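You operate a simulated robot arm through the tools that you are given. There is no shell and no other tool. Be economical: measure what you need, move in short steps, check, and stop when the job is done.

You run a simulated robot arm. Do the job below in one go: nothing can be reset, and whatever is moved stays where it is left.

JOB
Clamp the yellow spool, try the no-go ring on its end, then fit the go ring.
Fine: the no-go ring goes back on the black mat.

Only the result counts: the job must be done as asked and must still hold three seconds after the hand-in. Knocking over, shifting, dropping, spilling or breaking anything else fails it.

ROBOT AND FRAMES
A 7-joint arm with a two-finger parallel gripper, fixed in place. Base frame: the origin is at the foot of the arm, x ahead of it, y to its left, z up; the work surface is at about z = 0. Readings come in mm, degrees, newtons and seconds.
With the tool pointing down near the work surface it reaches from about 220 to 580 mm from the base axis. Its first joint turns from -66.0 to 66.0 degrees. Payload 2.5 kg.
The TCP is the grasp point between the finger pads, 23 mm short of the fingertips. In the tool frame z runs along the fingers and y along their closing line. Largest opening 94 mm; finger width 38, thickness 10; the body of the gripper, 54 by 96 mm, starts 39 mm behind the TCP.
Orientation is that of the tool frame in the base frame, as [roll, pitch, yaw] about the fixed x, y, z axes, in that order (R = Rz(yaw) Ry(pitch) Rx(roll)). With the fingers straight down and closing along the base's y, the tool's x points along the base's -x, its y along +y and its z along -z.

CONTROLS
- The arm moves only by the tool servo_tool. Its argument "commands" is a list that holds one entry, the list of rows, each a list of 7 numbers: the shift along the tool's x, y, z in mm, then the turn, a rotation vector about the tool's x, y, z in degrees, then the finger opening in mm, from 0 to 94. In form: [[[x, y, z, ax, ay, az, claw], ...]]. A call has 1 to 8 rows; each row shifts and turns the commanded pose from where the row before left it, along the tool's axes as they then stand. Each row takes 0.2 s and may step no farther than 50 mm and 8.6 degrees from the row before; otherwise, or with a gripper value out of range, the whole call is refused. A pose out of reach is approached as far as the arm can. The call stops where the force on the tool passes 70 N (or 10 N more than at its start, if that is more) or the arm is blocked; 0.2 s more then pass. The fingers move at their own pace (about 108 mm/s each) and stop on an object; they squeeze with about 24 N. The grip force told is the motor's: it shows also when the fingers shut on nothing. Time passes only in rows, and 0.2 s behind the last, so rows that do not move let the fingers close. It gives the time, the measured TCP pose, the force on the tool (base axes), the opening and the grip force at its end, in the units of the frame above (readings bear some noise), and new pictures: "show" is both (left out), scene, wrist or none.
- Cameras (640 x 400 px; columns grow to the right, rows downward): "scene" is fixed at [94.4, -394.8, 544.7]; the picture's right is [0.97, -0.26, 0.00], its down [-0.14, -0.54, -0.83] and it looks along [0.21, 0.80, -0.56] (base axes); focal length 287 px, centre (320, 200). "wrist" rides on the gripper at [-39, 0, -44] in the tool frame; the picture's right is [0.00, -1.00, 0.00], its down [0.97, 0.00, -0.24] and it looks along [0.24, 0.00, 0.97] (tool axes); focal length 218 px, centre (320, 200).
- probe_pixels(camera, pixels): for up to 12 pixels [column, row] of the newest picture of that camera ("zoom" is the newest enlarged one), the place [x, y, z] in the base frame of the surface seen there, good to about 3 mm. It takes no simulated time.
- close_up(camera, box): a new picture of the part [left, top, right, bottom] of that camera's present view, enlarged. It takes no simulated time.
- sign_off(): hands the job in; it is judged then, once.

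Keep the steps short. Do not move on a guess: measure, check each grasp and each placing, and mend mistakes. In all there are 80 turns and 120 pictures (those below and enlarged ones count). Leave the gripper open and the arm clear of the work at the hand-in unless told otherwise, and finish with a single line.

The tools are called after "Call:" by a JSON object that holds its "name" and its "arguments". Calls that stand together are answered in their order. servo_tool: Moves the arm, as the interface text tells. Its arguments: {"type":"object","properties":{"commands":{"type":"array","items":{"type":"array","items":{"type":"array","items":{"type":"number"}}}},"show":{"type":"string","enum":["both","scene","wrist","none"]}},"required":["commands"]} The other tools are called the same way: probe_pixels (camera, pixels) gives the place of the surface under pixels of a picture; close_up (camera, box) takes an enlarged picture of a part of a camera's view; sign_off () hands the job in.

At the start:

```text
clock: 0.0
eef_pos: [362.8, 82.6, 360.5]
tcp_rot: [180.0, 0.0, 180.0]
ft_force: [-0.2, 0.4, -0.3]
finger_gap: 93.9
gripper_force: 0.1
```

scene: 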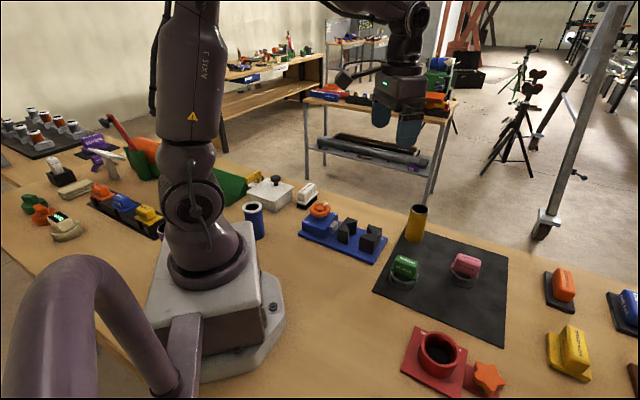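
wrist: 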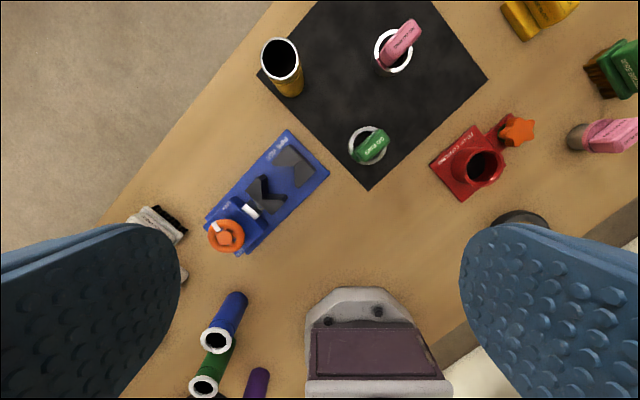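

I see a black mat with a yellow spool, a green-handled ring and a pink-handled ring, a blue vise with an orange knob, and a red socket holder with an orange star knob. I'll enlarge these to read the labels.

Call:
{"name": "close_up", "arguments": {"camera": "scene", "box": [370, 190, 530, 290]}}

Call:
{"name": "close_up", "arguments": {"camera": "scene", "box": [280, 170, 440, 270]}}

Call:
{"name": "close_up", "arguments": {"camera": "scene", "box": [380, 290, 540, 390]}}

Call:
{"name": "close_up", "arguments": {"camera": "wrist", "box": [190, 0, 510, 260]}}

```text
4.00 times, centred on (450, 240) of scene
```

zoom: 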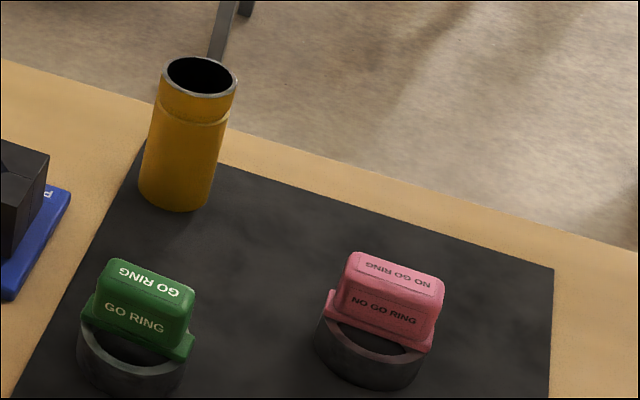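

```text
4.00 times, centred on (360, 220) of scene
```

zoom: 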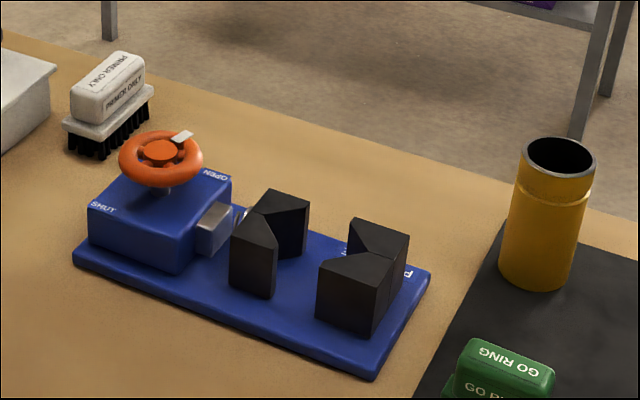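

```text
4.00 times, centred on (460, 340) of scene
```

zoom: 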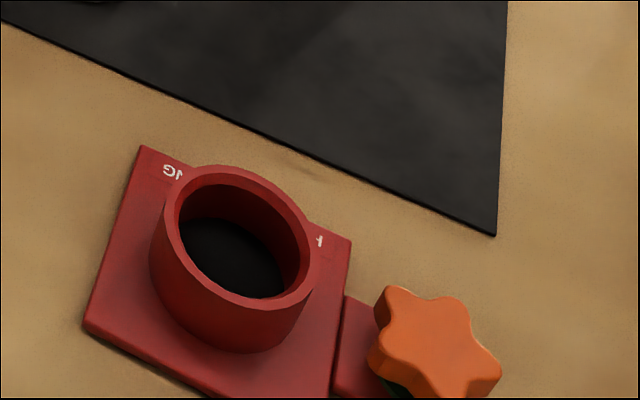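

```text
1.54 times, centred on (350, 130) of wrist
```

zoom: 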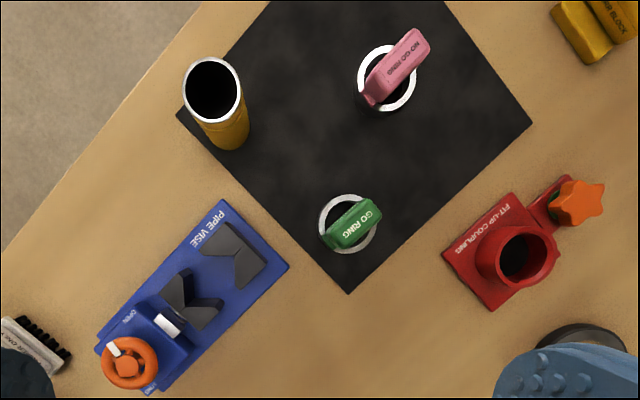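

The pieces are a "PIPE VISE" (blue, V jaws, orange wheel with a white pointer and OPEN/SHUT marks), the spool, and GO (green) and NO GO (pink) rings. The red item is a "FIT-UP COUPLING". I'll probe places on the wrist zoom and the scene.

Call:
{"name": "probe_pixels", "arguments": {"camera": "zoom", "pixels": [[190, 85], [238, 85], [214, 62], [214, 118], [235, 145], [231, 255], [175, 295], [235, 232], [190, 275], [127, 365], [114, 348], [168, 325]]}}

Call:
{"name": "probe_pixels", "arguments": {"camera": "zoom", "pixels": [[349, 225], [325, 225], [372, 235], [350, 198], [350, 250], [395, 65], [362, 80], [413, 85], [385, 48], [385, 108], [425, 40], [375, 100]]}}

Call:
{"name": "probe_pixels", "arguments": {"camera": "scene", "pixels": [[320, 209], [325, 204], [311, 207], [330, 214], [345, 240], [370, 244], [414, 240], [404, 262], [403, 268], [466, 258], [347, 221], [378, 231]]}}

Call:
{"name": "close_up", "arguments": {"camera": "wrist", "box": [190, 120, 350, 260]}}

```text
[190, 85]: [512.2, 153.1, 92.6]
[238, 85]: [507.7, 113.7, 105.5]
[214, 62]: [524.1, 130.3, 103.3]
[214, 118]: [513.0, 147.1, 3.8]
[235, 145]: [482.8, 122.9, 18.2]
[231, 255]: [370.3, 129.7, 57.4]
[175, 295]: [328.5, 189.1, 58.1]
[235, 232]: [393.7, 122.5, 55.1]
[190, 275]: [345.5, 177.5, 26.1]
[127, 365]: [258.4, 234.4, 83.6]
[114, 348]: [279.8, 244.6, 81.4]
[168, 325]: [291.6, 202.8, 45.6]
```

```text
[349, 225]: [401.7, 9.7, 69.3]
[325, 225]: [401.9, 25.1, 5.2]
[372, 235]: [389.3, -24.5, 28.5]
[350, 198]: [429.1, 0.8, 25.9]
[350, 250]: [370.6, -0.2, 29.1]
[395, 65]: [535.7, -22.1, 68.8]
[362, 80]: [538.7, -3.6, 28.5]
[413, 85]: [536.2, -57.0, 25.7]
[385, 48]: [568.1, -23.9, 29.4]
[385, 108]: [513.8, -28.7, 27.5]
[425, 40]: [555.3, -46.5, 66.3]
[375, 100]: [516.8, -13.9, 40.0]
```

```text
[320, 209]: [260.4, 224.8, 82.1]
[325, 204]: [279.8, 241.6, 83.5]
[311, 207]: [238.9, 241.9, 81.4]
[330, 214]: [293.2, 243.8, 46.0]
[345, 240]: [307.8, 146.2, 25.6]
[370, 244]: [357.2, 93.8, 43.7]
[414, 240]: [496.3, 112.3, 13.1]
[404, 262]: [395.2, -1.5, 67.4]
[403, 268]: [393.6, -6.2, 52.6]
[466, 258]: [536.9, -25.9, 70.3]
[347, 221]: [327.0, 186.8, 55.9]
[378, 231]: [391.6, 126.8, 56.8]
```

```text
2.86 times, centred on (270, 190) of wrist
```

zoom: 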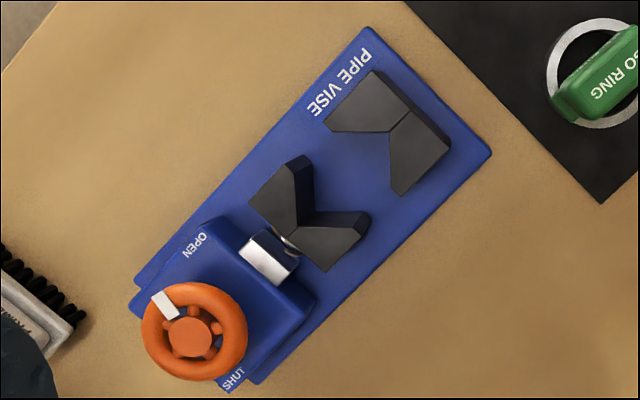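

Next I measure the jaw geometry and the wheel pointer on this enlarged wrist view.

Call:
{"name": "probe_pixels", "arguments": {"camera": "zoom", "pixels": [[332, 124], [397, 188], [386, 128], [299, 164], [362, 214], [294, 234], [373, 80], [443, 147], [340, 185], [190, 335], [165, 305], [210, 365]]}}

Call:
{"name": "close_up", "arguments": {"camera": "scene", "box": [295, 185, 395, 265]}}

```text
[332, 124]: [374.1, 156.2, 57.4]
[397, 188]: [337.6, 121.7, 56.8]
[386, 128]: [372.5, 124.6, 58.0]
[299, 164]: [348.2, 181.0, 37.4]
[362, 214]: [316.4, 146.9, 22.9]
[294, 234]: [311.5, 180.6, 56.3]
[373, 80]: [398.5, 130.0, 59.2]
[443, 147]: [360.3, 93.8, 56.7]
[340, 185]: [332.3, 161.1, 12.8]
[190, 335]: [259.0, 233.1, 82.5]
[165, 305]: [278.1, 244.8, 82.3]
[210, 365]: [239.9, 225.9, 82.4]
```

```text
5.00 times, centred on (345, 225) of scene
```

zoom: 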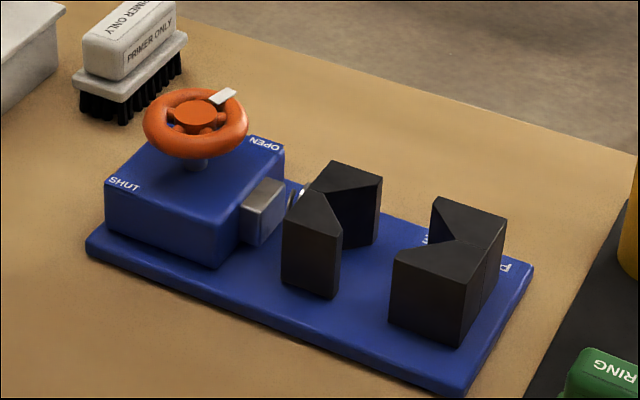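

The vise axis runs about 45° (from the wheel at (259,233) toward the fixed jaw at about (373,125)). The jaw tops are at z≈57, the bed at z≈13, and the spool is near (508,133). I'll move above the spool to measure it.

Call:
{"name": "servo_tool", "arguments": {"commands": [[[-29, 10, 26, 0, 0, 0, 94], [-29, 10, 26, 0, 0, 0, 94], [-29, 10, 26, 0, 0, 0, 94], [-29, 10, 26, 0, 0, 0, 94], [-29, 10, 26, 0, 0, 0, 94], [0, 0, 0, 0, 0, 0, 94]]], "show": "wrist"}}

```text
clock: 1.4
eef_pos: [508.3, 134.6, 229.7]
tcp_rot: [-180.0, 0.0, 180.0]
ft_force: [0.0, -0.1, 0.3]
finger_gap: 93.8
gripper_force: 0.1
```

wrist: 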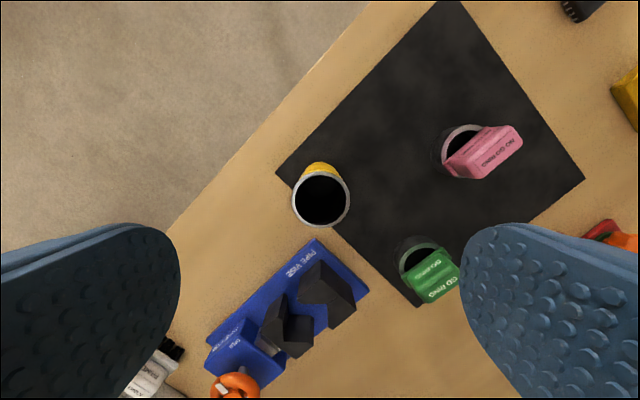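

The spool top shows at columns 291–350, rows 173–228. I'll enlarge it and probe the rim.

Call:
{"name": "close_up", "arguments": {"camera": "wrist", "box": [272, 150, 368, 240]}}

Call:
{"name": "probe_pixels", "arguments": {"camera": "wrist", "pixels": [[293, 200], [348, 200], [320, 174], [320, 226], [301, 181], [340, 181], [301, 220], [340, 220], [320, 200], [320, 166]]}}

```text
4.44 times, centred on (320, 195) of wrist
```

zoom: 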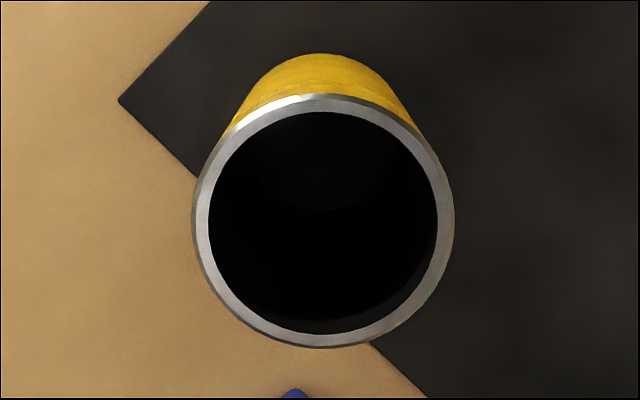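

```text
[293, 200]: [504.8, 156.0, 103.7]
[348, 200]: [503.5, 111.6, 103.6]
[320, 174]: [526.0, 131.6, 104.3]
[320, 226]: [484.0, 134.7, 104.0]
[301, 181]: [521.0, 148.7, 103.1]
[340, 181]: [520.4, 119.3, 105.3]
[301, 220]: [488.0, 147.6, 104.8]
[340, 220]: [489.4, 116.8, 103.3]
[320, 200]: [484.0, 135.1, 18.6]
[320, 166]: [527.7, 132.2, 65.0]
```

The spool's top centre is about (504.8, 133.6, 104) with a diameter of about 45.5. I'll go down around it to TCP z≈82 and check before closing.

Call:
{"name": "servo_tool", "arguments": {"commands": [[[3.5, -1, 20, 0, 0, 0, 94], [0, 0, 35, 0, 0, 0, 94], [0, 0, 35, 0, 0, 0, 94], [0, 0, 35, 0, 0, 0, 94], [0, 0, 22, 0, 0, 0, 94], [0, 0, 0, 0, 0, 0, 94]]], "show": "scene"}}

```text
clock: 2.8
eef_pos: [506.0, 132.1, 83.7]
tcp_rot: [-180.0, 0.0, -180.0]
ft_force: [-0.6, 0.1, 0.5]
finger_gap: 94.1
gripper_force: 0.1
```

scene: 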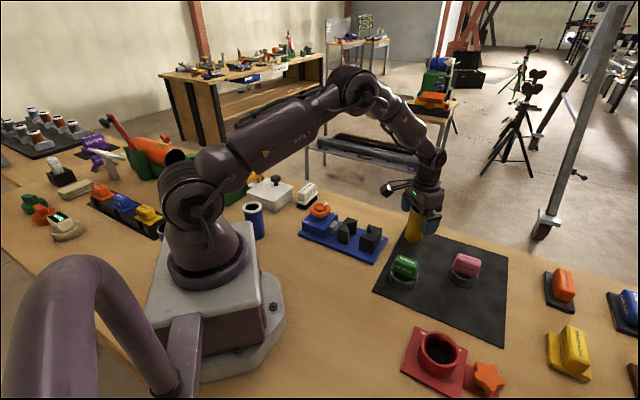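

The fingers are around the spool with no contact force. I'll close them and let the grip settle.

Call:
{"name": "servo_tool", "arguments": {"commands": [[[0, 1, 0, 0, 0, 0, 60], [0, 0, 0, 0, 0, 0, 40], [0, 0, 0, 0, 0, 0, 30], [0, 0, 0, 0, 0, 0, 30]]], "show": "none"}}

```text
clock: 3.8
eef_pos: [503.8, 133.1, 82.8]
tcp_rot: [-180.0, 0.0, -180.0]
ft_force: [0.3, 0.3, 0.2]
finger_gap: 47.3
gripper_force: 24.1
```

The spool is gripped at 47.3 mm and 24 N. I'll lift it 95 mm and carry it above the vise.

Call:
{"name": "servo_tool", "arguments": {"commands": [[[0, 0, 30, 0, 0, 0, 30], [0, 0, -1, 0, 0, 0, 30]]], "show": "none"}}

```text
clock: 4.3
eef_pos: [508.0, 133.7, 64.2]
tcp_rot: [180.0, 0.2, -180.0]
ft_force: [-5.2, -1.2, 8.3]
finger_gap: 47.8
gripper_force: 24.1
stopped in row 2: the force on the tool passed its limit (the readings are from after the stop); the commanded pose is now the measured one
```

That was my sign error: positive tool z is down, so the hand slid 18 mm down the spool and its palm touched the top. I'll open, rise back to z≈83 and check the spool.

Call:
{"name": "servo_tool", "arguments": {"commands": [[[0, 0, -1, 0, 0, 0, 60], [0, 0, 0, 0, 0, 0, 94], [0, 0, -9, 0, 0, 0, 94], [0, 0, -9, 0, 0, 0, 94], [0, 0, 0, 0, 0, 0, 94]]], "show": "both"}}

Call:
{"name": "close_up", "arguments": {"camera": "scene", "box": [370, 180, 470, 260]}}

```text
clock: 5.5
eef_pos: [507.0, 133.4, 82.1]
tcp_rot: [180.0, 0.2, -180.0]
ft_force: [-0.3, 0.3, -0.6]
finger_gap: 93.9
gripper_force: 0.1
```

scene: 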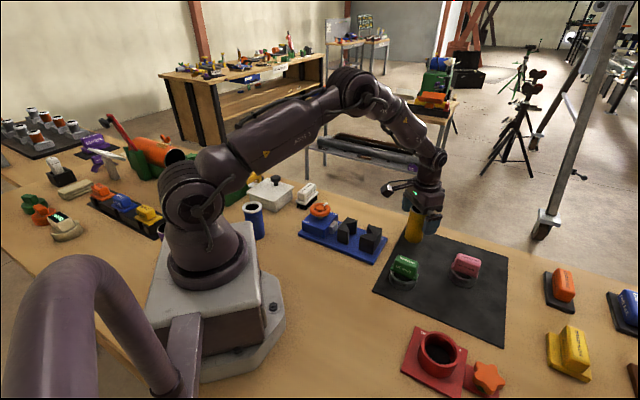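
wrist: 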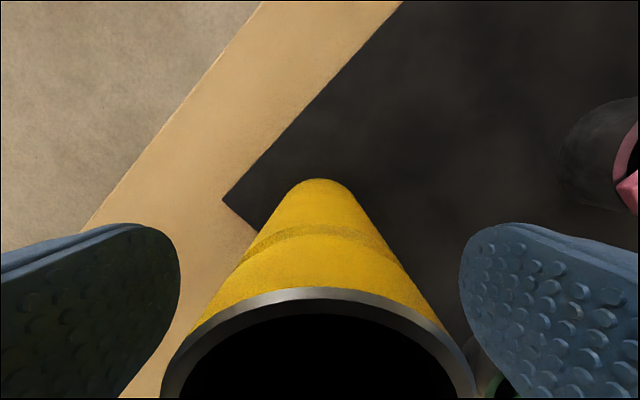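

```text
5.00 times, centred on (420, 220) of scene
```

zoom: 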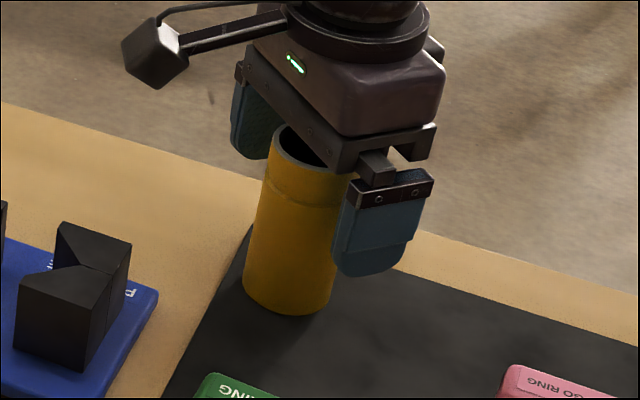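

The spool stands upright and undamaged. I'll probe its rim to see where it is relative to the TCP.

Call:
{"name": "probe_pixels", "arguments": {"camera": "wrist", "pixels": [[320, 292], [250, 305], [390, 306], [185, 360], [455, 360], [220, 320], [420, 320]]}}

Call:
{"name": "servo_tool", "arguments": {"commands": [[[2, 0.3, 0, 0, -0.2, 0, 70], [0, 0, 0, 0, 0, 0, 40], [0, 0, 0, 0, 0, 0, 30], [0, 0, 0, 0, 0, 0, 30]]], "show": "none"}}

```text
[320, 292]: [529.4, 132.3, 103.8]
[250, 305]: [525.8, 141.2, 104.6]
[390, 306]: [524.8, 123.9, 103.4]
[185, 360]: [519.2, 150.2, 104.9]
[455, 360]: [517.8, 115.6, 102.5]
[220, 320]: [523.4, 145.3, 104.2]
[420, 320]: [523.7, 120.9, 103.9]
```

```text
clock: 6.5
eef_pos: [505.8, 133.7, 82.4]
tcp_rot: [-180.0, 0.5, -179.9]
ft_force: [0.5, -1.4, 2.0]
finger_gap: 47.3
gripper_force: 24.0
```

Gripped again: spool centre about (505,133), TCP z 82.4. I'll lift 95 mm (negative tool z) and remove the 0.5° tilt.

Call:
{"name": "servo_tool", "arguments": {"commands": [[[0, 0, -15, 0, 0, 0, 30], [0, 0, -40, 0, 0.4, 0, 30], [0, 0, -40, 0, 0, 0, 30], [0, 0, 0, 0, 0, 0, 30]]], "show": "scene"}}

```text
clock: 7.5
eef_pos: [505.2, 134.5, 177.6]
tcp_rot: [179.9, 0.0, -180.0]
ft_force: [0.0, -0.6, 0.2]
finger_gap: 29.9
gripper_force: 0.1
```

scene: 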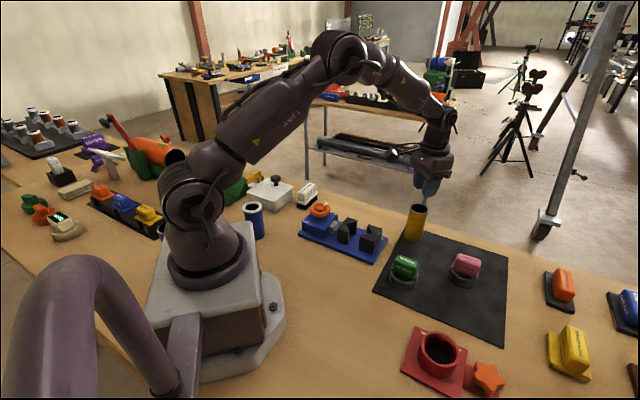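

The spool slipped out during the lift and still stands in place. I'll open, return around it, grip with a fuller closing command, and lift slowly while watching the gap.

Call:
{"name": "servo_tool", "arguments": {"commands": [[[0, 0, 0, 0, 0, 0, 94], [0, 0, 0, 0, 0, 0, 94], [0, 0, 0, 0, 0, 0, 94]]], "show": "wrist"}}

Call:
{"name": "probe_pixels", "arguments": {"camera": "wrist", "pixels": [[320, 200]]}}

```text
clock: 8.3
eef_pos: [505.4, 135.5, 176.3]
tcp_rot: [-180.0, -0.1, -179.8]
ft_force: [-0.5, -0.8, -0.5]
finger_gap: 93.7
gripper_force: 0.0
```

wrist: 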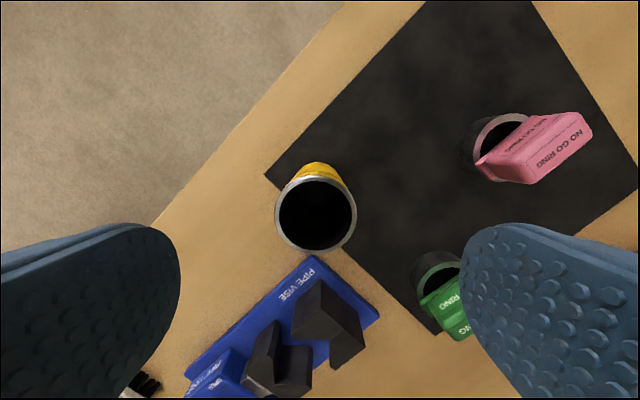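

```text
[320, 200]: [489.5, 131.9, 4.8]
```

Call:
{"name": "probe_pixels", "arguments": {"camera": "wrist", "pixels": [[277, 214], [354, 214], [316, 179], [316, 250], [290, 187], [343, 187], [290, 241], [343, 241]]}}

```text
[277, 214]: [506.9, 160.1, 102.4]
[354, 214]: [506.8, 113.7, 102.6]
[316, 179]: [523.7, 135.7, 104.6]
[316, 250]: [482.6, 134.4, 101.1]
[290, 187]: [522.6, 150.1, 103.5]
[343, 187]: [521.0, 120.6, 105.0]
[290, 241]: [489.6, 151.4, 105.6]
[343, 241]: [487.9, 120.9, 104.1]
```

The centre is about (505,136). I'll descend to z≈78, close fully and dwell.

Call:
{"name": "servo_tool", "arguments": {"commands": [[[0, 0, 33, 0, 0, 0, 94], [0, 0, 33, 0, 0, 0, 94], [0, 0, 32, 0, 0, 0, 94], [0, 0, 0, 0, 0, 0, 60], [0, 0, 0, 0, 0, 0, 20], [0, 0, 0, 0, 0, 0, 0], [0, 0, 0, 0, 0, 0, 0]]], "show": "none"}}

Call:
{"name": "servo_tool", "arguments": {"commands": [[[0, 0, -3, 0, 0, 0, 0], [0, 0, -4, 0, 0, 0, 0], [0, 0, -6, 0, 0, 0, 0], [0, 0, -6, 0, 0, 0, 0], [0, 0, 0, 0, 0, 0, 0]]], "show": "scene"}}

Call:
{"name": "close_up", "arguments": {"camera": "scene", "box": [370, 180, 470, 260]}}

```text
clock: 9.9
eef_pos: [504.2, 133.5, 80.2]
tcp_rot: [-180.0, 0.2, -179.9]
ft_force: [1.4, 4.4, 2.1]
finger_gap: 47.1
gripper_force: 24.1
```

```text
clock: 11.1
eef_pos: [504.0, 133.4, 97.9]
tcp_rot: [180.0, 0.0, -179.9]
ft_force: [0.0, -0.2, -2.5]
finger_gap: 47.2
gripper_force: 24.4
```

scene: 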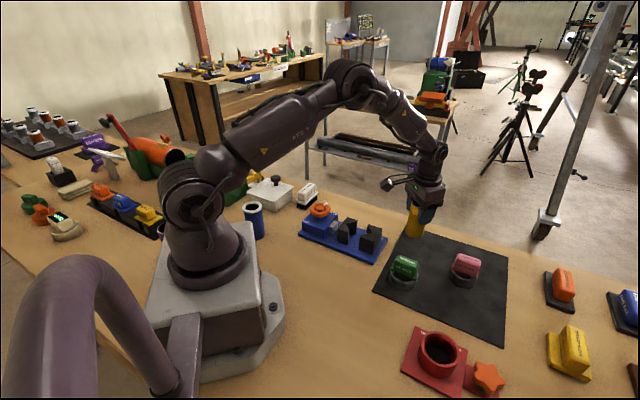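

```text
5.00 times, centred on (420, 220) of scene
```

zoom: 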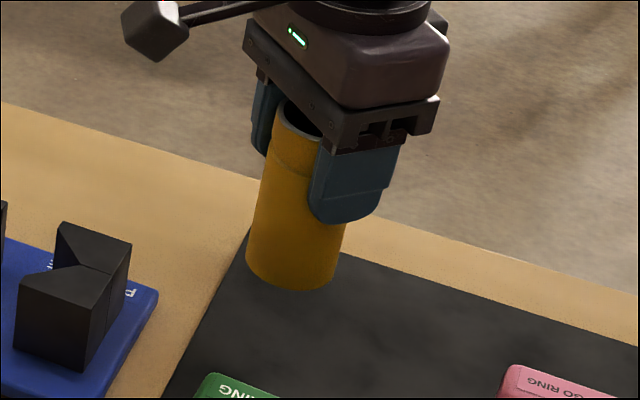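

The spool is off the mat and holds (gap 47.2, load about 2.5 N). I'll keep rising at the same slow pace.

Call:
{"name": "servo_tool", "arguments": {"commands": [[[0, 0, -6, 0, 0, 0, 0], [0, 0, -10, 0, 0, 0, 0], [0, 0, -13, 0, 0, 0, 0], [0, 0, -14, 0, 0, 0, 0], [0, 0, -13, 0, 0, 0, 0], [0, 0, -8, 0, 0, 0, 0], [0, 0, -3, 0, 0, 0, 0], [0, 0, 0, 0, 0, 0, 0]]], "show": "scene"}}

Call:
{"name": "close_up", "arguments": {"camera": "scene", "box": [290, 180, 450, 280]}}

```text
clock: 12.9
eef_pos: [503.7, 132.7, 166.5]
tcp_rot: [-179.9, 0.0, -179.9]
ft_force: [0.3, 0.6, -2.3]
finger_gap: 47.2
gripper_force: 23.9
```

scene: 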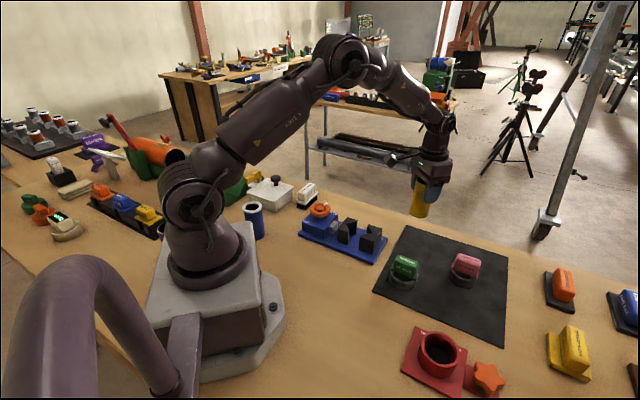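

```text
4.00 times, centred on (370, 230) of scene
```

zoom: 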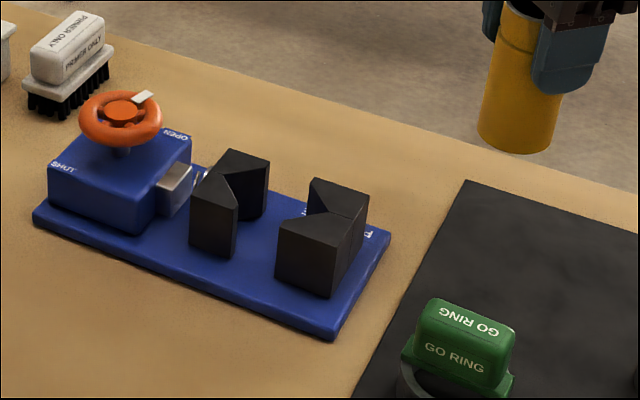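

I'll refine the jaw geometry from the scene view while the spool hangs clear.

Call:
{"name": "probe_pixels", "arguments": {"camera": "zoom", "pixels": [[283, 224], [314, 182], [326, 211], [234, 195], [266, 162], [232, 174], [330, 243], [364, 193], [195, 187], [232, 152], [265, 245], [290, 200]]}}

```text
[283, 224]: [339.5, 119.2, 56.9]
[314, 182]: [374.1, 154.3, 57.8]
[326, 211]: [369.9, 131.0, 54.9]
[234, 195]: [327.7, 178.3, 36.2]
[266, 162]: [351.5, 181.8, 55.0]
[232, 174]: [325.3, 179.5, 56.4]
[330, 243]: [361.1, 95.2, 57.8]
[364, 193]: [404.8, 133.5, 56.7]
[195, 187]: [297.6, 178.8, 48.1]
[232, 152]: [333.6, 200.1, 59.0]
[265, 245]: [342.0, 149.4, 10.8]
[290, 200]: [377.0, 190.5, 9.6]
```

The jaw tips sit at u≈120 and u≈155.5 on the vise axis, centred on v≈349. That puts the spool target at (344,150). I'll carry it there slowly at this height.

Call:
{"name": "servo_tool", "arguments": {"commands": [[[10, 1, 0, 0, 0, 0, 0], [20, 2, 0, 0, 0, 0, 0], [27, 3, 0, 0, 0, 0, 0], [27, 3, 0, 0, 0, 0, 0], [27, 3, 0, 0, 0, 0, 0], [25, 3, 0, 0, 0, 0, 0], [16, 1.5, 0, 0, 0, 0, 0], [8, 0.8, 0, 0, 0, 0, 0]]], "show": "both"}}

Call:
{"name": "close_up", "arguments": {"camera": "scene", "box": [290, 150, 450, 270]}}

```text
clock: 14.7
eef_pos: [344.4, 150.8, 165.4]
tcp_rot: [-179.9, 0.1, -179.9]
ft_force: [0.1, -0.1, -2.4]
finger_gap: 47.0
gripper_force: 24.1
```

scene: 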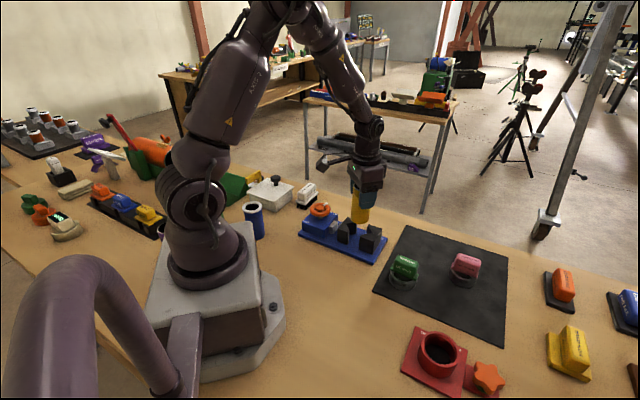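
wrist: 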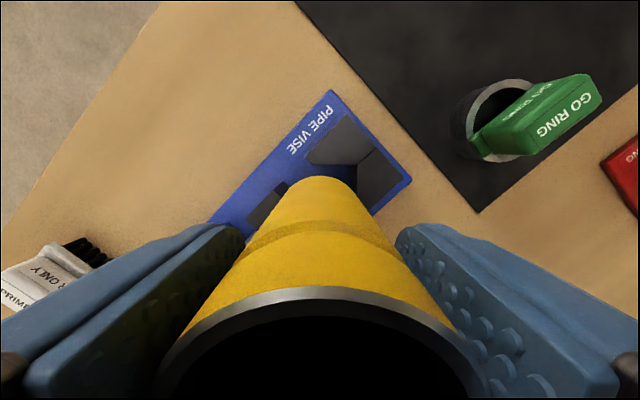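

```text
3.33 times, centred on (370, 210) of scene
```

zoom: 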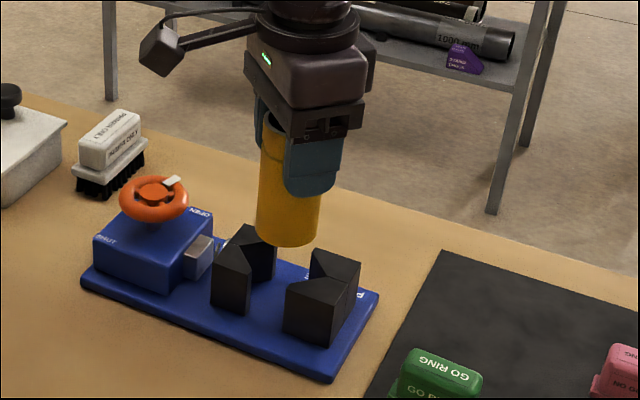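

It is well aligned above the jaws. Bed contact should come at TCP z≈90, so I'll go down to z≈105 first and check.

Call:
{"name": "servo_tool", "arguments": {"commands": [[[0, -0.8, 8, 0, 0, 0, 0], [0, 0, 12, 0, 0, 0, 0], [0, 0, 12, 0, 0, 0, 0], [0, 0, 12, 0, 0, 0, 0], [0, 0, 10, 0, 0, 0, 0], [0, 0, 6, 0, 0, 0, 0], [0, 0, 0, 0, 0, 0, 0]]], "show": "scene"}}

Call:
{"name": "close_up", "arguments": {"camera": "scene", "box": [290, 170, 410, 270]}}

```text
clock: 16.3
eef_pos: [345.9, 149.5, 104.9]
tcp_rot: [179.9, 0.1, -179.9]
ft_force: [-0.5, 0.4, -3.0]
finger_gap: 46.8
gripper_force: 23.8
```

scene: 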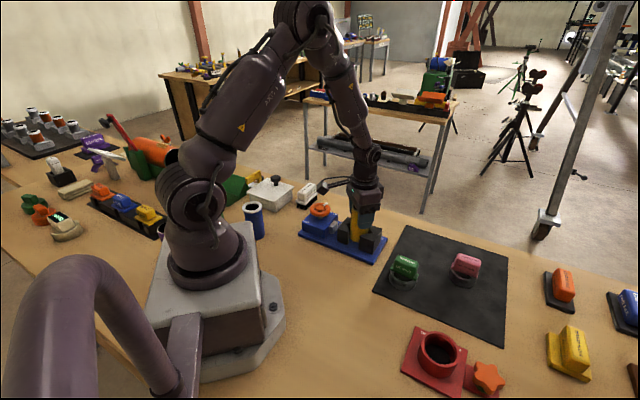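

```text
4.00 times, centred on (350, 220) of scene
```

zoom: 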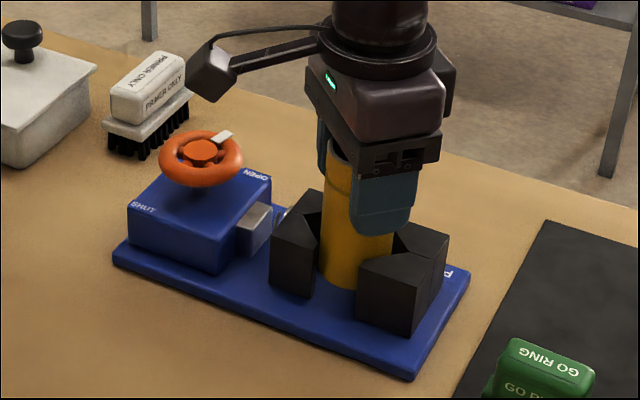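

The spool is between the jaws without contact. I'll lower it in small steps until it seats on the bed.

Call:
{"name": "servo_tool", "arguments": {"commands": [[[0, 0, 5, 0, 0, 0, 0], [0, 0, 5, 0, 0, 0, 0], [0, 0, 2, 0, 0, 0, 0], [0, 0, 1, 0, 0, 0, 0], [0, 0, 0, 0, 0, 0, 0]]], "show": "none"}}

```text
clock: 17.5
eef_pos: [345.0, 149.6, 91.9]
tcp_rot: [179.9, 0.0, -179.9]
ft_force: [0.4, 1.2, -2.8]
finger_gap: 47.0
gripper_force: 23.9
```

Still hanging (−2.8 N). I'll go lower 1 mm at a time.

Call:
{"name": "servo_tool", "arguments": {"commands": [[[0, 0, 1, 0, 0, 0, 0], [0, 0, 1, 0, 0, 0, 0], [0, 0, 0, 0, 0, 0, 0]]], "show": "none"}}

```text
clock: 18.3
eef_pos: [345.5, 150.2, 90.8]
tcp_rot: [-179.9, 0.0, -179.9]
ft_force: [0.3, -0.2, -3.4]
finger_gap: 47.1
gripper_force: 24.4
```

Call:
{"name": "servo_tool", "arguments": {"commands": [[[0, 0, 1, 0, 0, 0, 0], [0, 0, 1, 0, 0, 0, 0], [0, 0, 0, 0, 0, 0, 0]]], "show": "scene"}}

Call:
{"name": "close_up", "arguments": {"camera": "scene", "box": [310, 190, 400, 260]}}

```text
clock: 19.1
eef_pos: [346.3, 149.3, 88.4]
tcp_rot: [180.0, 0.0, -179.9]
ft_force: [-6.0, -2.6, 14.6]
finger_gap: 47.0
gripper_force: 24.0
```

scene: 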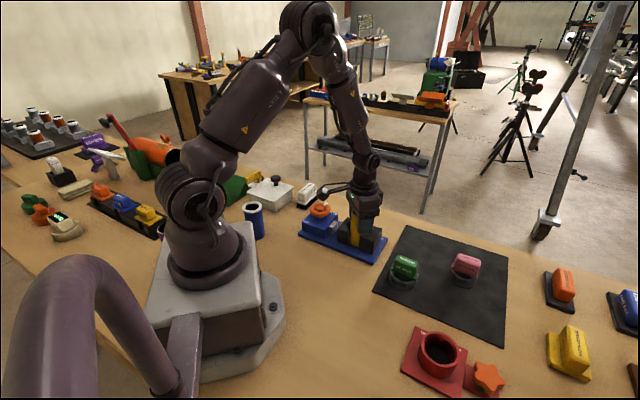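

```text
5.71 times, centred on (355, 225) of scene
```

zoom: 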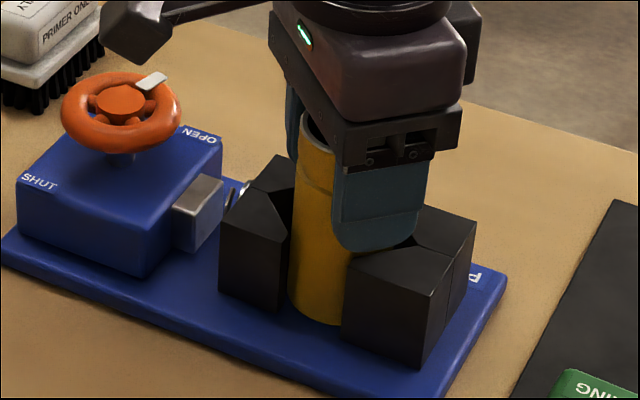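

Contact reads +14.6 N at z=88.4, so the spool is seated on the bed. I'll relieve 0.7 mm, open, rise slowly 40 mm past the spool and then higher.

Call:
{"name": "servo_tool", "arguments": {"commands": [[[0, 0, -0.7, 0, 0, 0, 0], [0, 0, 0, 0, 0, 0, 60], [0, 0, 0, 0, 0, 0, 94], [0, 0, 0, 0, 0, 0, 94], [0, 0, -20, 0, 0, 0, 94], [0, 0, -40, 0, 0, 0, 94], [0, 0, -40, 0, 0, 0, 94], [0, 0, -40, 0, 0, 0, 94]]], "show": "wrist"}}

Call:
{"name": "close_up", "arguments": {"camera": "wrist", "box": [180, 100, 460, 300]}}

```text
clock: 20.9
eef_pos: [344.5, 149.6, 229.6]
tcp_rot: [-179.9, -0.2, -179.9]
ft_force: [-0.5, -0.3, -0.8]
finger_gap: 93.8
gripper_force: 0.1
```

wrist: 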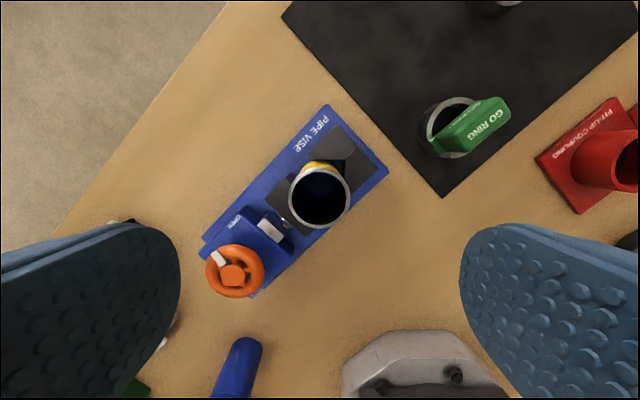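

```text
2.00 times, centred on (320, 200) of wrist
```

zoom: 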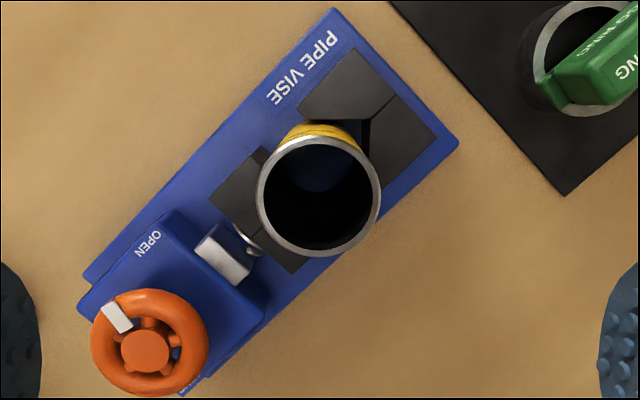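

The spool stands upright between the jaws. Next I move above the wheel at about (259,233) to z≈180, clear of the spool top (~117).

Call:
{"name": "servo_tool", "arguments": {"commands": [[[21.4, 20.9, 10, 0, 0, 0, 94], [21.4, 20.9, 10, 0, 0, 0, 94], [21.4, 20.9, 10, 0, 0, 0, 94], [21.4, 20.9, 10, 0, 0, 0, 94], [0, 0, 0, 0, 0, 0, 94]]], "show": "wrist"}}

Call:
{"name": "close_up", "arguments": {"camera": "wrist", "box": [240, 120, 400, 280]}}

```text
clock: 22.1
eef_pos: [259.5, 235.2, 189.3]
tcp_rot: [180.0, 0.0, -179.9]
ft_force: [0.2, 0.3, 0.0]
finger_gap: 94.4
gripper_force: 0.0
```

wrist: 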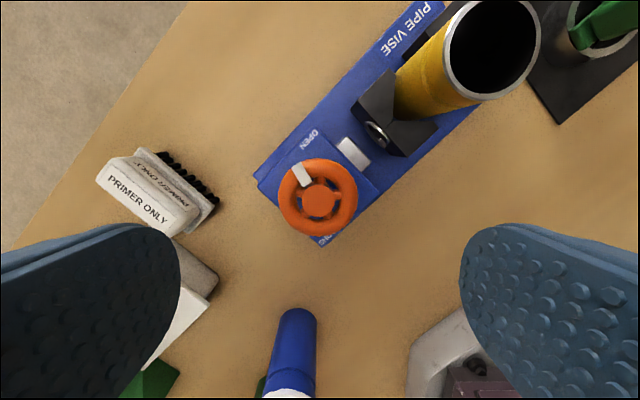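

```text
2.50 times, centred on (320, 200) of wrist
```

zoom: 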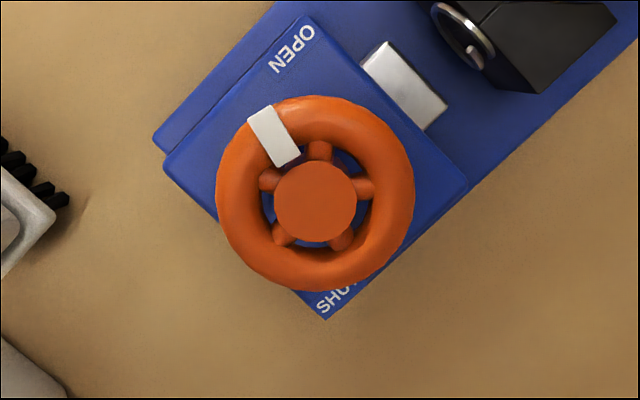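

The pointer is at about 32°, near OPEN; SHUT is roughly opposite. Before lowering I'll check the obstacles around the wheel: the brush, the blue tube and the white box.

Call:
{"name": "probe_pixels", "arguments": {"camera": "wrist", "pixels": [[318, 203], [282, 203], [354, 203], [318, 162], [318, 235], [302, 174], [187, 210], [215, 200], [190, 265], [297, 315], [290, 390], [210, 280]]}}

Call:
{"name": "close_up", "arguments": {"camera": "scene", "box": [230, 160, 350, 250]}}

```text
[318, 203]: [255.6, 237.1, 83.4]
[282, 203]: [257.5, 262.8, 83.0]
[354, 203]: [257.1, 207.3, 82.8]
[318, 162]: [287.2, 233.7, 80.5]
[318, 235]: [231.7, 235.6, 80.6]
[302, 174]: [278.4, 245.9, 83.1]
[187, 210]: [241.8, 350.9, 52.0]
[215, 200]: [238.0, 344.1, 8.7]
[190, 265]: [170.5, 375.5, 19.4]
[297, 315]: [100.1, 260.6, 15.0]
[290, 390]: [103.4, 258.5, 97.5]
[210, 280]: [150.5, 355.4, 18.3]
```

```text
4.44 times, centred on (290, 205) of scene
```

zoom: 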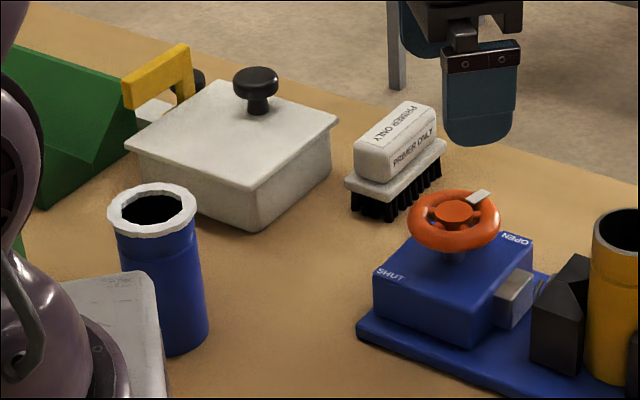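

The wheel centre is about (258.5,235) with its top at z=83, and the obstacles are far enough away. I'll lower to z≈78 with the fingers straddling the wheel, and close.

Call:
{"name": "servo_tool", "arguments": {"commands": [[[1, 0.3, 30, 0, 0, 0, 94], [0, 0, 35, 0, 0, 0, 94], [0, 0, 30, 0, 0, 0, 94], [0, 0, 16, 0, 0, 0, 94], [0, 0, 0, 0, 0, 0, 94], [0, 0, 0, 0, 0, 0, 94]]], "show": "scene"}}

Call:
{"name": "close_up", "arguments": {"camera": "scene", "box": [270, 160, 390, 260]}}

```text
clock: 23.5
eef_pos: [258.3, 233.2, 77.7]
tcp_rot: [179.9, 0.1, -179.8]
ft_force: [-0.3, 0.3, 0.3]
finger_gap: 93.9
gripper_force: 0.1
```

scene: 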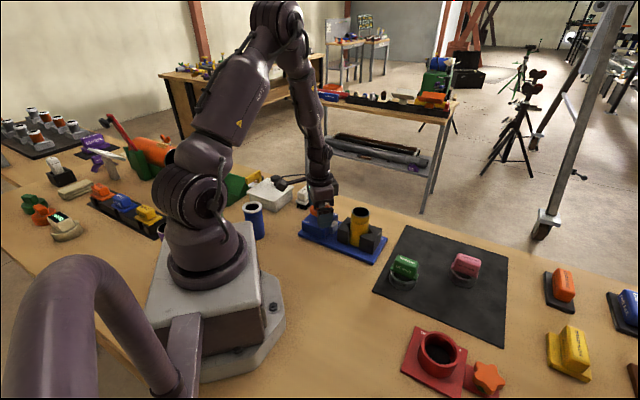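

```text
4.00 times, centred on (330, 210) of scene
```

zoom: 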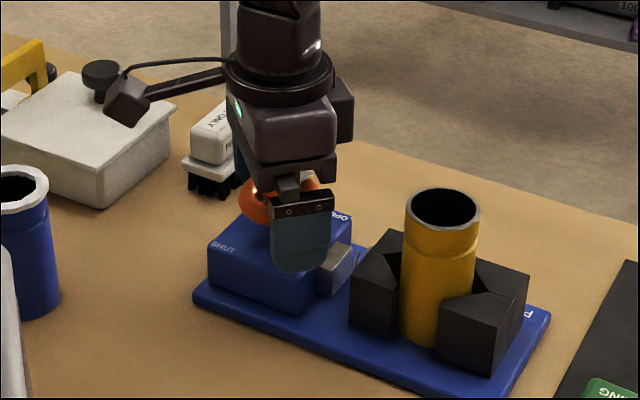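

Call:
{"name": "servo_tool", "arguments": {"commands": [[[0, 0.7, 0, 0, 0, 0, 65], [0, 0, 0, 0, 0, 0, 40], [0, 0, 0, 0, 0, 0, 40], [0, 0, 0, 0, 0, 0, 40]]], "show": "none"}}

```text
clock: 24.5
eef_pos: [258.1, 235.8, 78.7]
tcp_rot: [179.7, 0.1, -180.0]
ft_force: [0.9, 11.1, -4.8]
finger_gap: 59.9
gripper_force: 45.4
```

The wheel is gripped (gap 59.9). I'll turn it clockwise (positive about tool z) about 50° and look at the jaw.

Call:
{"name": "servo_tool", "arguments": {"commands": [[[0, 0.8, 0, 0, 0, 4, 40], [0, 0, 0, 0, 0, 7, 40], [0, 0, 0, 0, 0, 8, 40], [0, 0, 0, 0, 0, 8, 40], [0, 0, 0, 0, 0, 8, 40], [0, 0, 0, 0, 0, 8, 40], [0, 0, 0, 0, 0, 7, 40], [0, 0, 0, 0, 0, 0, 40]]], "show": "scene"}}

Call:
{"name": "close_up", "arguments": {"camera": "scene", "box": [270, 160, 390, 260]}}

```text
clock: 26.3
eef_pos: [259.6, 236.5, 78.0]
tcp_rot: [179.9, -0.1, 129.9]
ft_force: [0.2, 21.3, 1.5]
finger_gap: 59.8
gripper_force: 45.2
```

scene: 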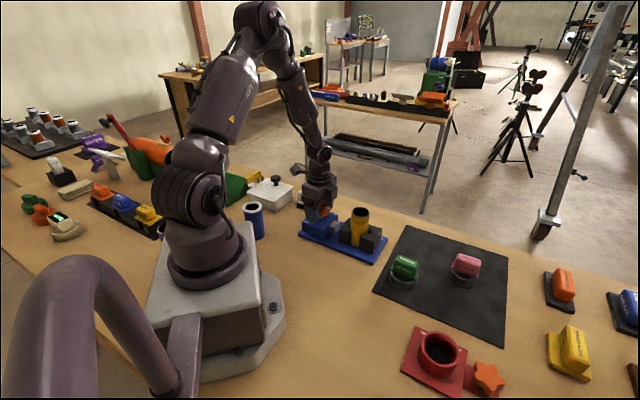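

```text
4.00 times, centred on (330, 210) of scene
```

zoom: 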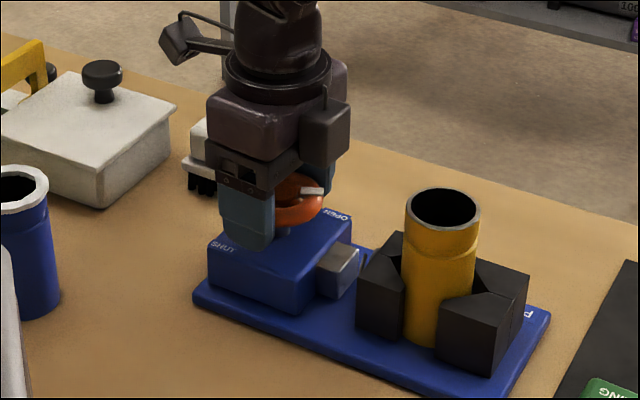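

The pointer turned clockwise and the jaw moved toward the spool, so this is the right direction. The +y side load of 21 N says the wheel centre is slightly further in +y; I'll ease 1 mm that way and keep turning.

Call:
{"name": "servo_tool", "arguments": {"commands": [[[0.77, 0.64, 0, 0, 0, 4, 40], [0, 0, 0, 0, 0, 7, 40], [0, 0, 0, 0, 0, 8, 40], [0, 0, 0, 0, 0, 8, 40], [0, 0, 0, 0, 0, 8, 40], [0, 0, 0, 0, 0, 8, 40], [0, 0, 0, 0, 0, 7, 40], [0, 0, 0, 0, 0, 0, 40]]], "show": "scene"}}

Call:
{"name": "close_up", "arguments": {"camera": "scene", "box": [270, 160, 390, 260]}}

```text
clock: 28.1
eef_pos: [259.6, 236.0, 79.7]
tcp_rot: [179.7, -0.2, 79.7]
ft_force: [17.9, 13.5, -7.8]
finger_gap: 59.8
gripper_force: 45.2
```

scene: 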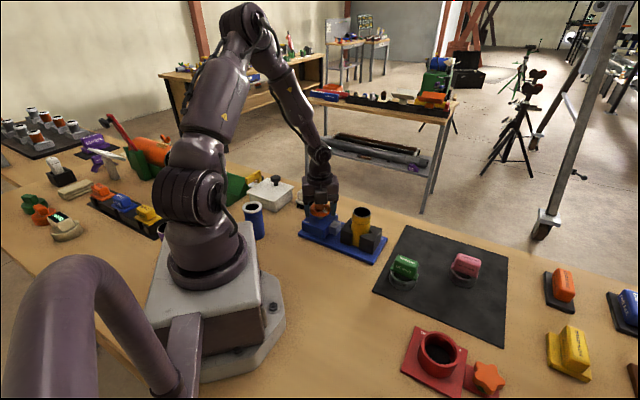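

```text
4.00 times, centred on (330, 210) of scene
```

zoom: 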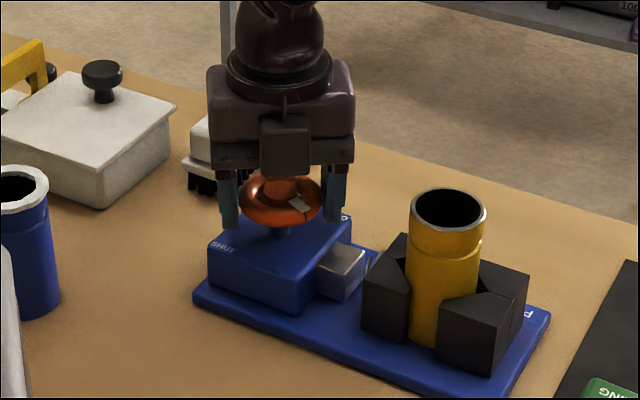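

The jaw is pushing the spool along and the pointer is now past the axis direction. I'll correct for the side load a bit and turn another 50°.

Call:
{"name": "servo_tool", "arguments": {"commands": [[[0.8, 0.8, 0, 0, 0, 4, 40], [0, 0, 0, 0, 0, 7, 40], [0, 0, 0, 0, 0, 8, 40], [0, 0, 0, 0, 0, 8, 40], [0, 0, 0, 0, 0, 8, 40], [0, 0, 0, 0, 0, 8, 40], [0, 0, 0, 0, 0, 7, 40], [0, 0, 0, 0, 0, 0, 40]]], "show": "scene"}}

Call:
{"name": "close_up", "arguments": {"camera": "scene", "box": [270, 160, 390, 260]}}

```text
clock: 29.9
eef_pos: [261.0, 236.2, 78.4]
tcp_rot: [179.6, -0.3, 29.6]
ft_force: [27.9, -3.3, -2.4]
finger_gap: 60.0
gripper_force: 44.8
```

scene: 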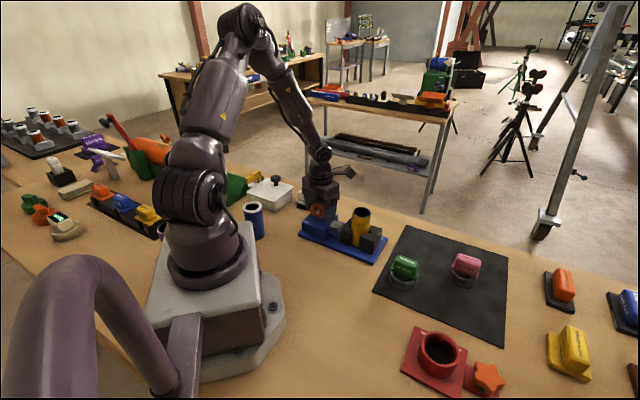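

```text
4.00 times, centred on (330, 210) of scene
```

zoom: 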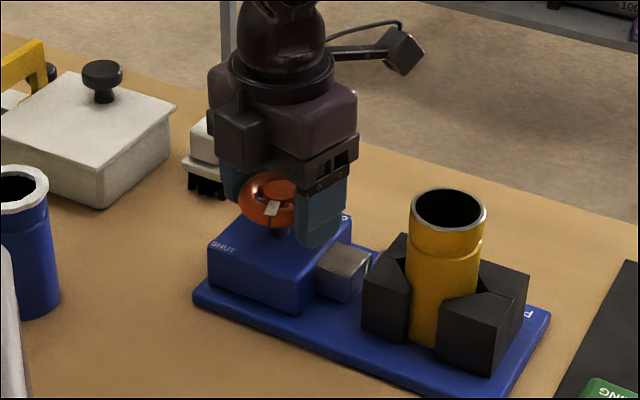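

The pointer is near −118°, and the jaw and spool look the same as before, so it is probably firm on the spool. I'll turn on towards SHUT in a smaller bite and watch the load.

Call:
{"name": "servo_tool", "arguments": {"commands": [[[1.0, 0.6, 0, 0, 0, 4, 40], [0, 0, 0, 0, 0, 6, 40], [0, 0, 0, 0, 0, 6, 40], [0, 0, 0, 0, 0, 6, 40], [0, 0, 0, 0, 0, 3, 40], [0, 0, 0, 0, 0, 0, 40]]], "show": "scene"}}

Call:
{"name": "close_up", "arguments": {"camera": "scene", "box": [270, 160, 390, 260]}}

```text
clock: 31.3
eef_pos: [260.0, 236.1, 71.1]
tcp_rot: [-178.5, 0.2, 6.0]
ft_force: [-2.2, 3.2, 4.2]
finger_gap: 59.5
gripper_force: 45.3
out of reach, approached as far as the arm can: row 4, 5
stopped in row 6: the force on the tool passed its limit (the readings are from after the stop); the commanded pose is now the measured one
```

scene: 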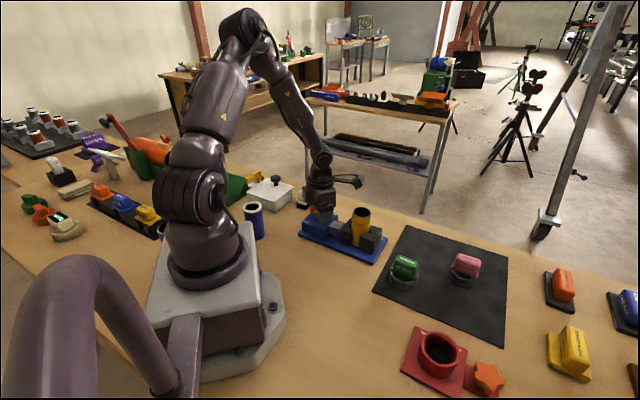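

```text
4.00 times, centred on (330, 210) of scene
```

zoom: 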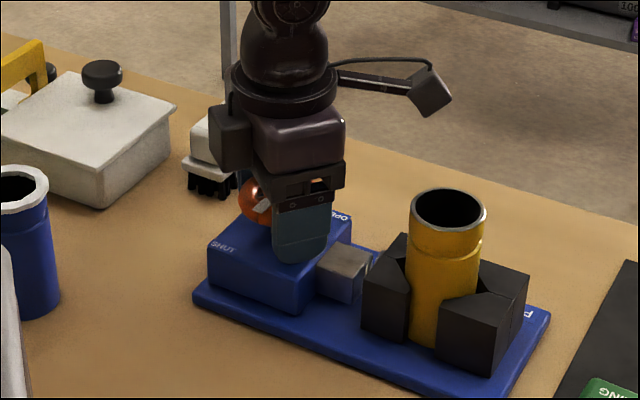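

That reached the wrist's joint limit after about 174° of turning. I'll open, rise straight up, and inspect the pointer and jaws.

Call:
{"name": "servo_tool", "arguments": {"commands": [[[0, 0, 0, 0, 0, 0, 75], [0, 0, 0, 0, 0, 0, 94], [0, 0, 0, 0, 0, 0, 94], [0, 0, -10, 0, 0, 0, 94], [0, 0, -30, 0, 0, 0, 94], [0, 0, -40, 0, 0, 0, 94], [0, 0, -40, 0, 0, 0, 94], [0, 0, 0, 0, 0, 0, 94]]], "show": "both"}}

Call:
{"name": "close_up", "arguments": {"camera": "scene", "box": [280, 180, 400, 270]}}

Call:
{"name": "close_up", "arguments": {"camera": "wrist", "box": [140, 120, 380, 320]}}

```text
clock: 33.1
eef_pos: [284.7, 182.8, 148.4]
tcp_rot: [-178.2, 0.2, 6.0]
ft_force: [0.9, 0.7, -0.4]
finger_gap: 94.1
gripper_force: 0.1
out of reach, approached as far as the arm can: row 4, 5, 6, 7
```

scene: 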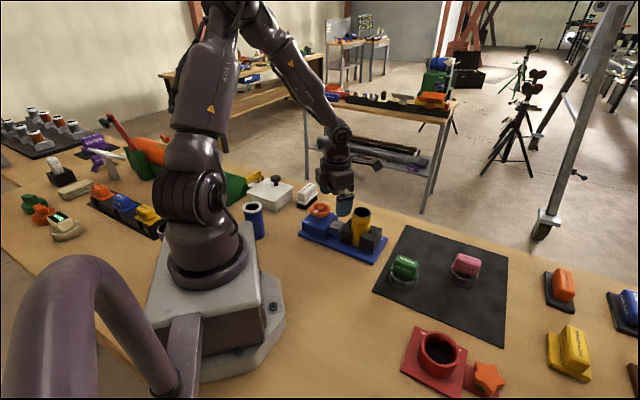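
wrist: 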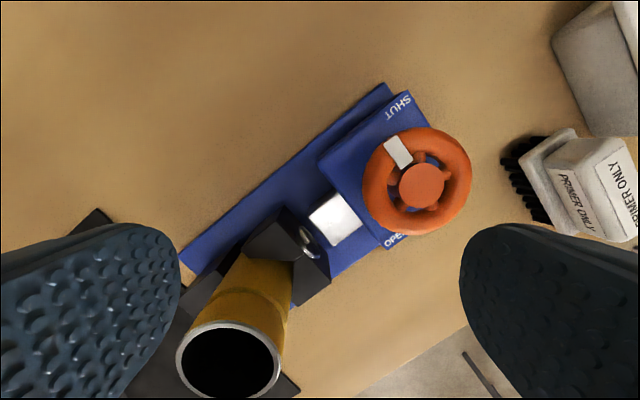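

```text
4.44 times, centred on (340, 225) of scene
```

zoom: 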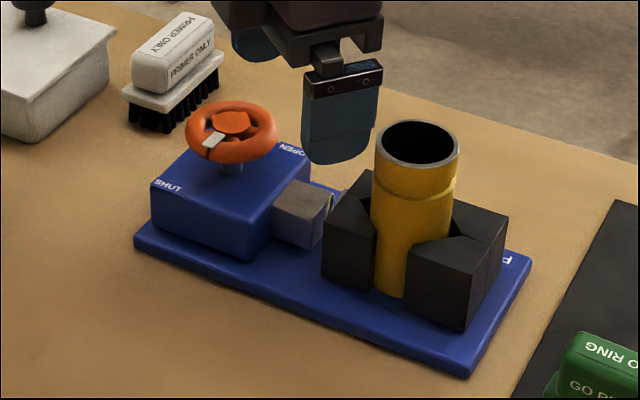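

```text
2.00 times, centred on (260, 220) of wrist
```

zoom: 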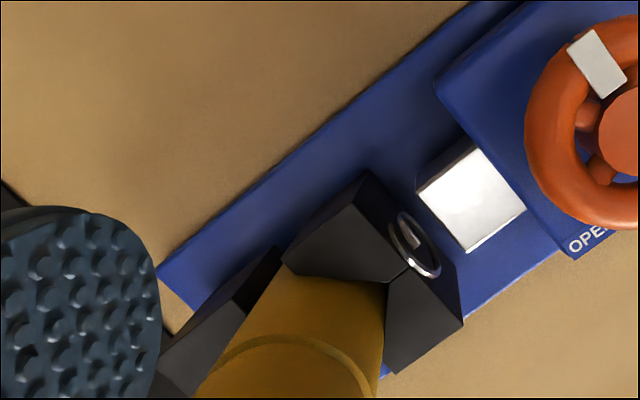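

The pointer now sits at SHUT and the jaw bears on the spool. The arm is pressed against its joint limit and drifted toward the spool (tips above it), so I'll turn back counter-clockwise to free the wrist and rise.

Call:
{"name": "servo_tool", "arguments": {"commands": [[[0, 0, 0, 0, 0, -8.5, 94], [0, 0, 0, 0, 0, -8.5, 94], [0, 0, 0, 0, 0, -8.5, 94], [0, 0, -5, 0, 0, -8.5, 94], [0, 0, 0, 0, 0, -8.5, 94]]], "show": "none"}}

```text
clock: 34.3
eef_pos: [284.4, 184.3, 152.2]
tcp_rot: [-178.7, -0.9, 48.8]
ft_force: [-0.6, 1.6, 1.3]
finger_gap: 94.0
gripper_force: 0.1
```

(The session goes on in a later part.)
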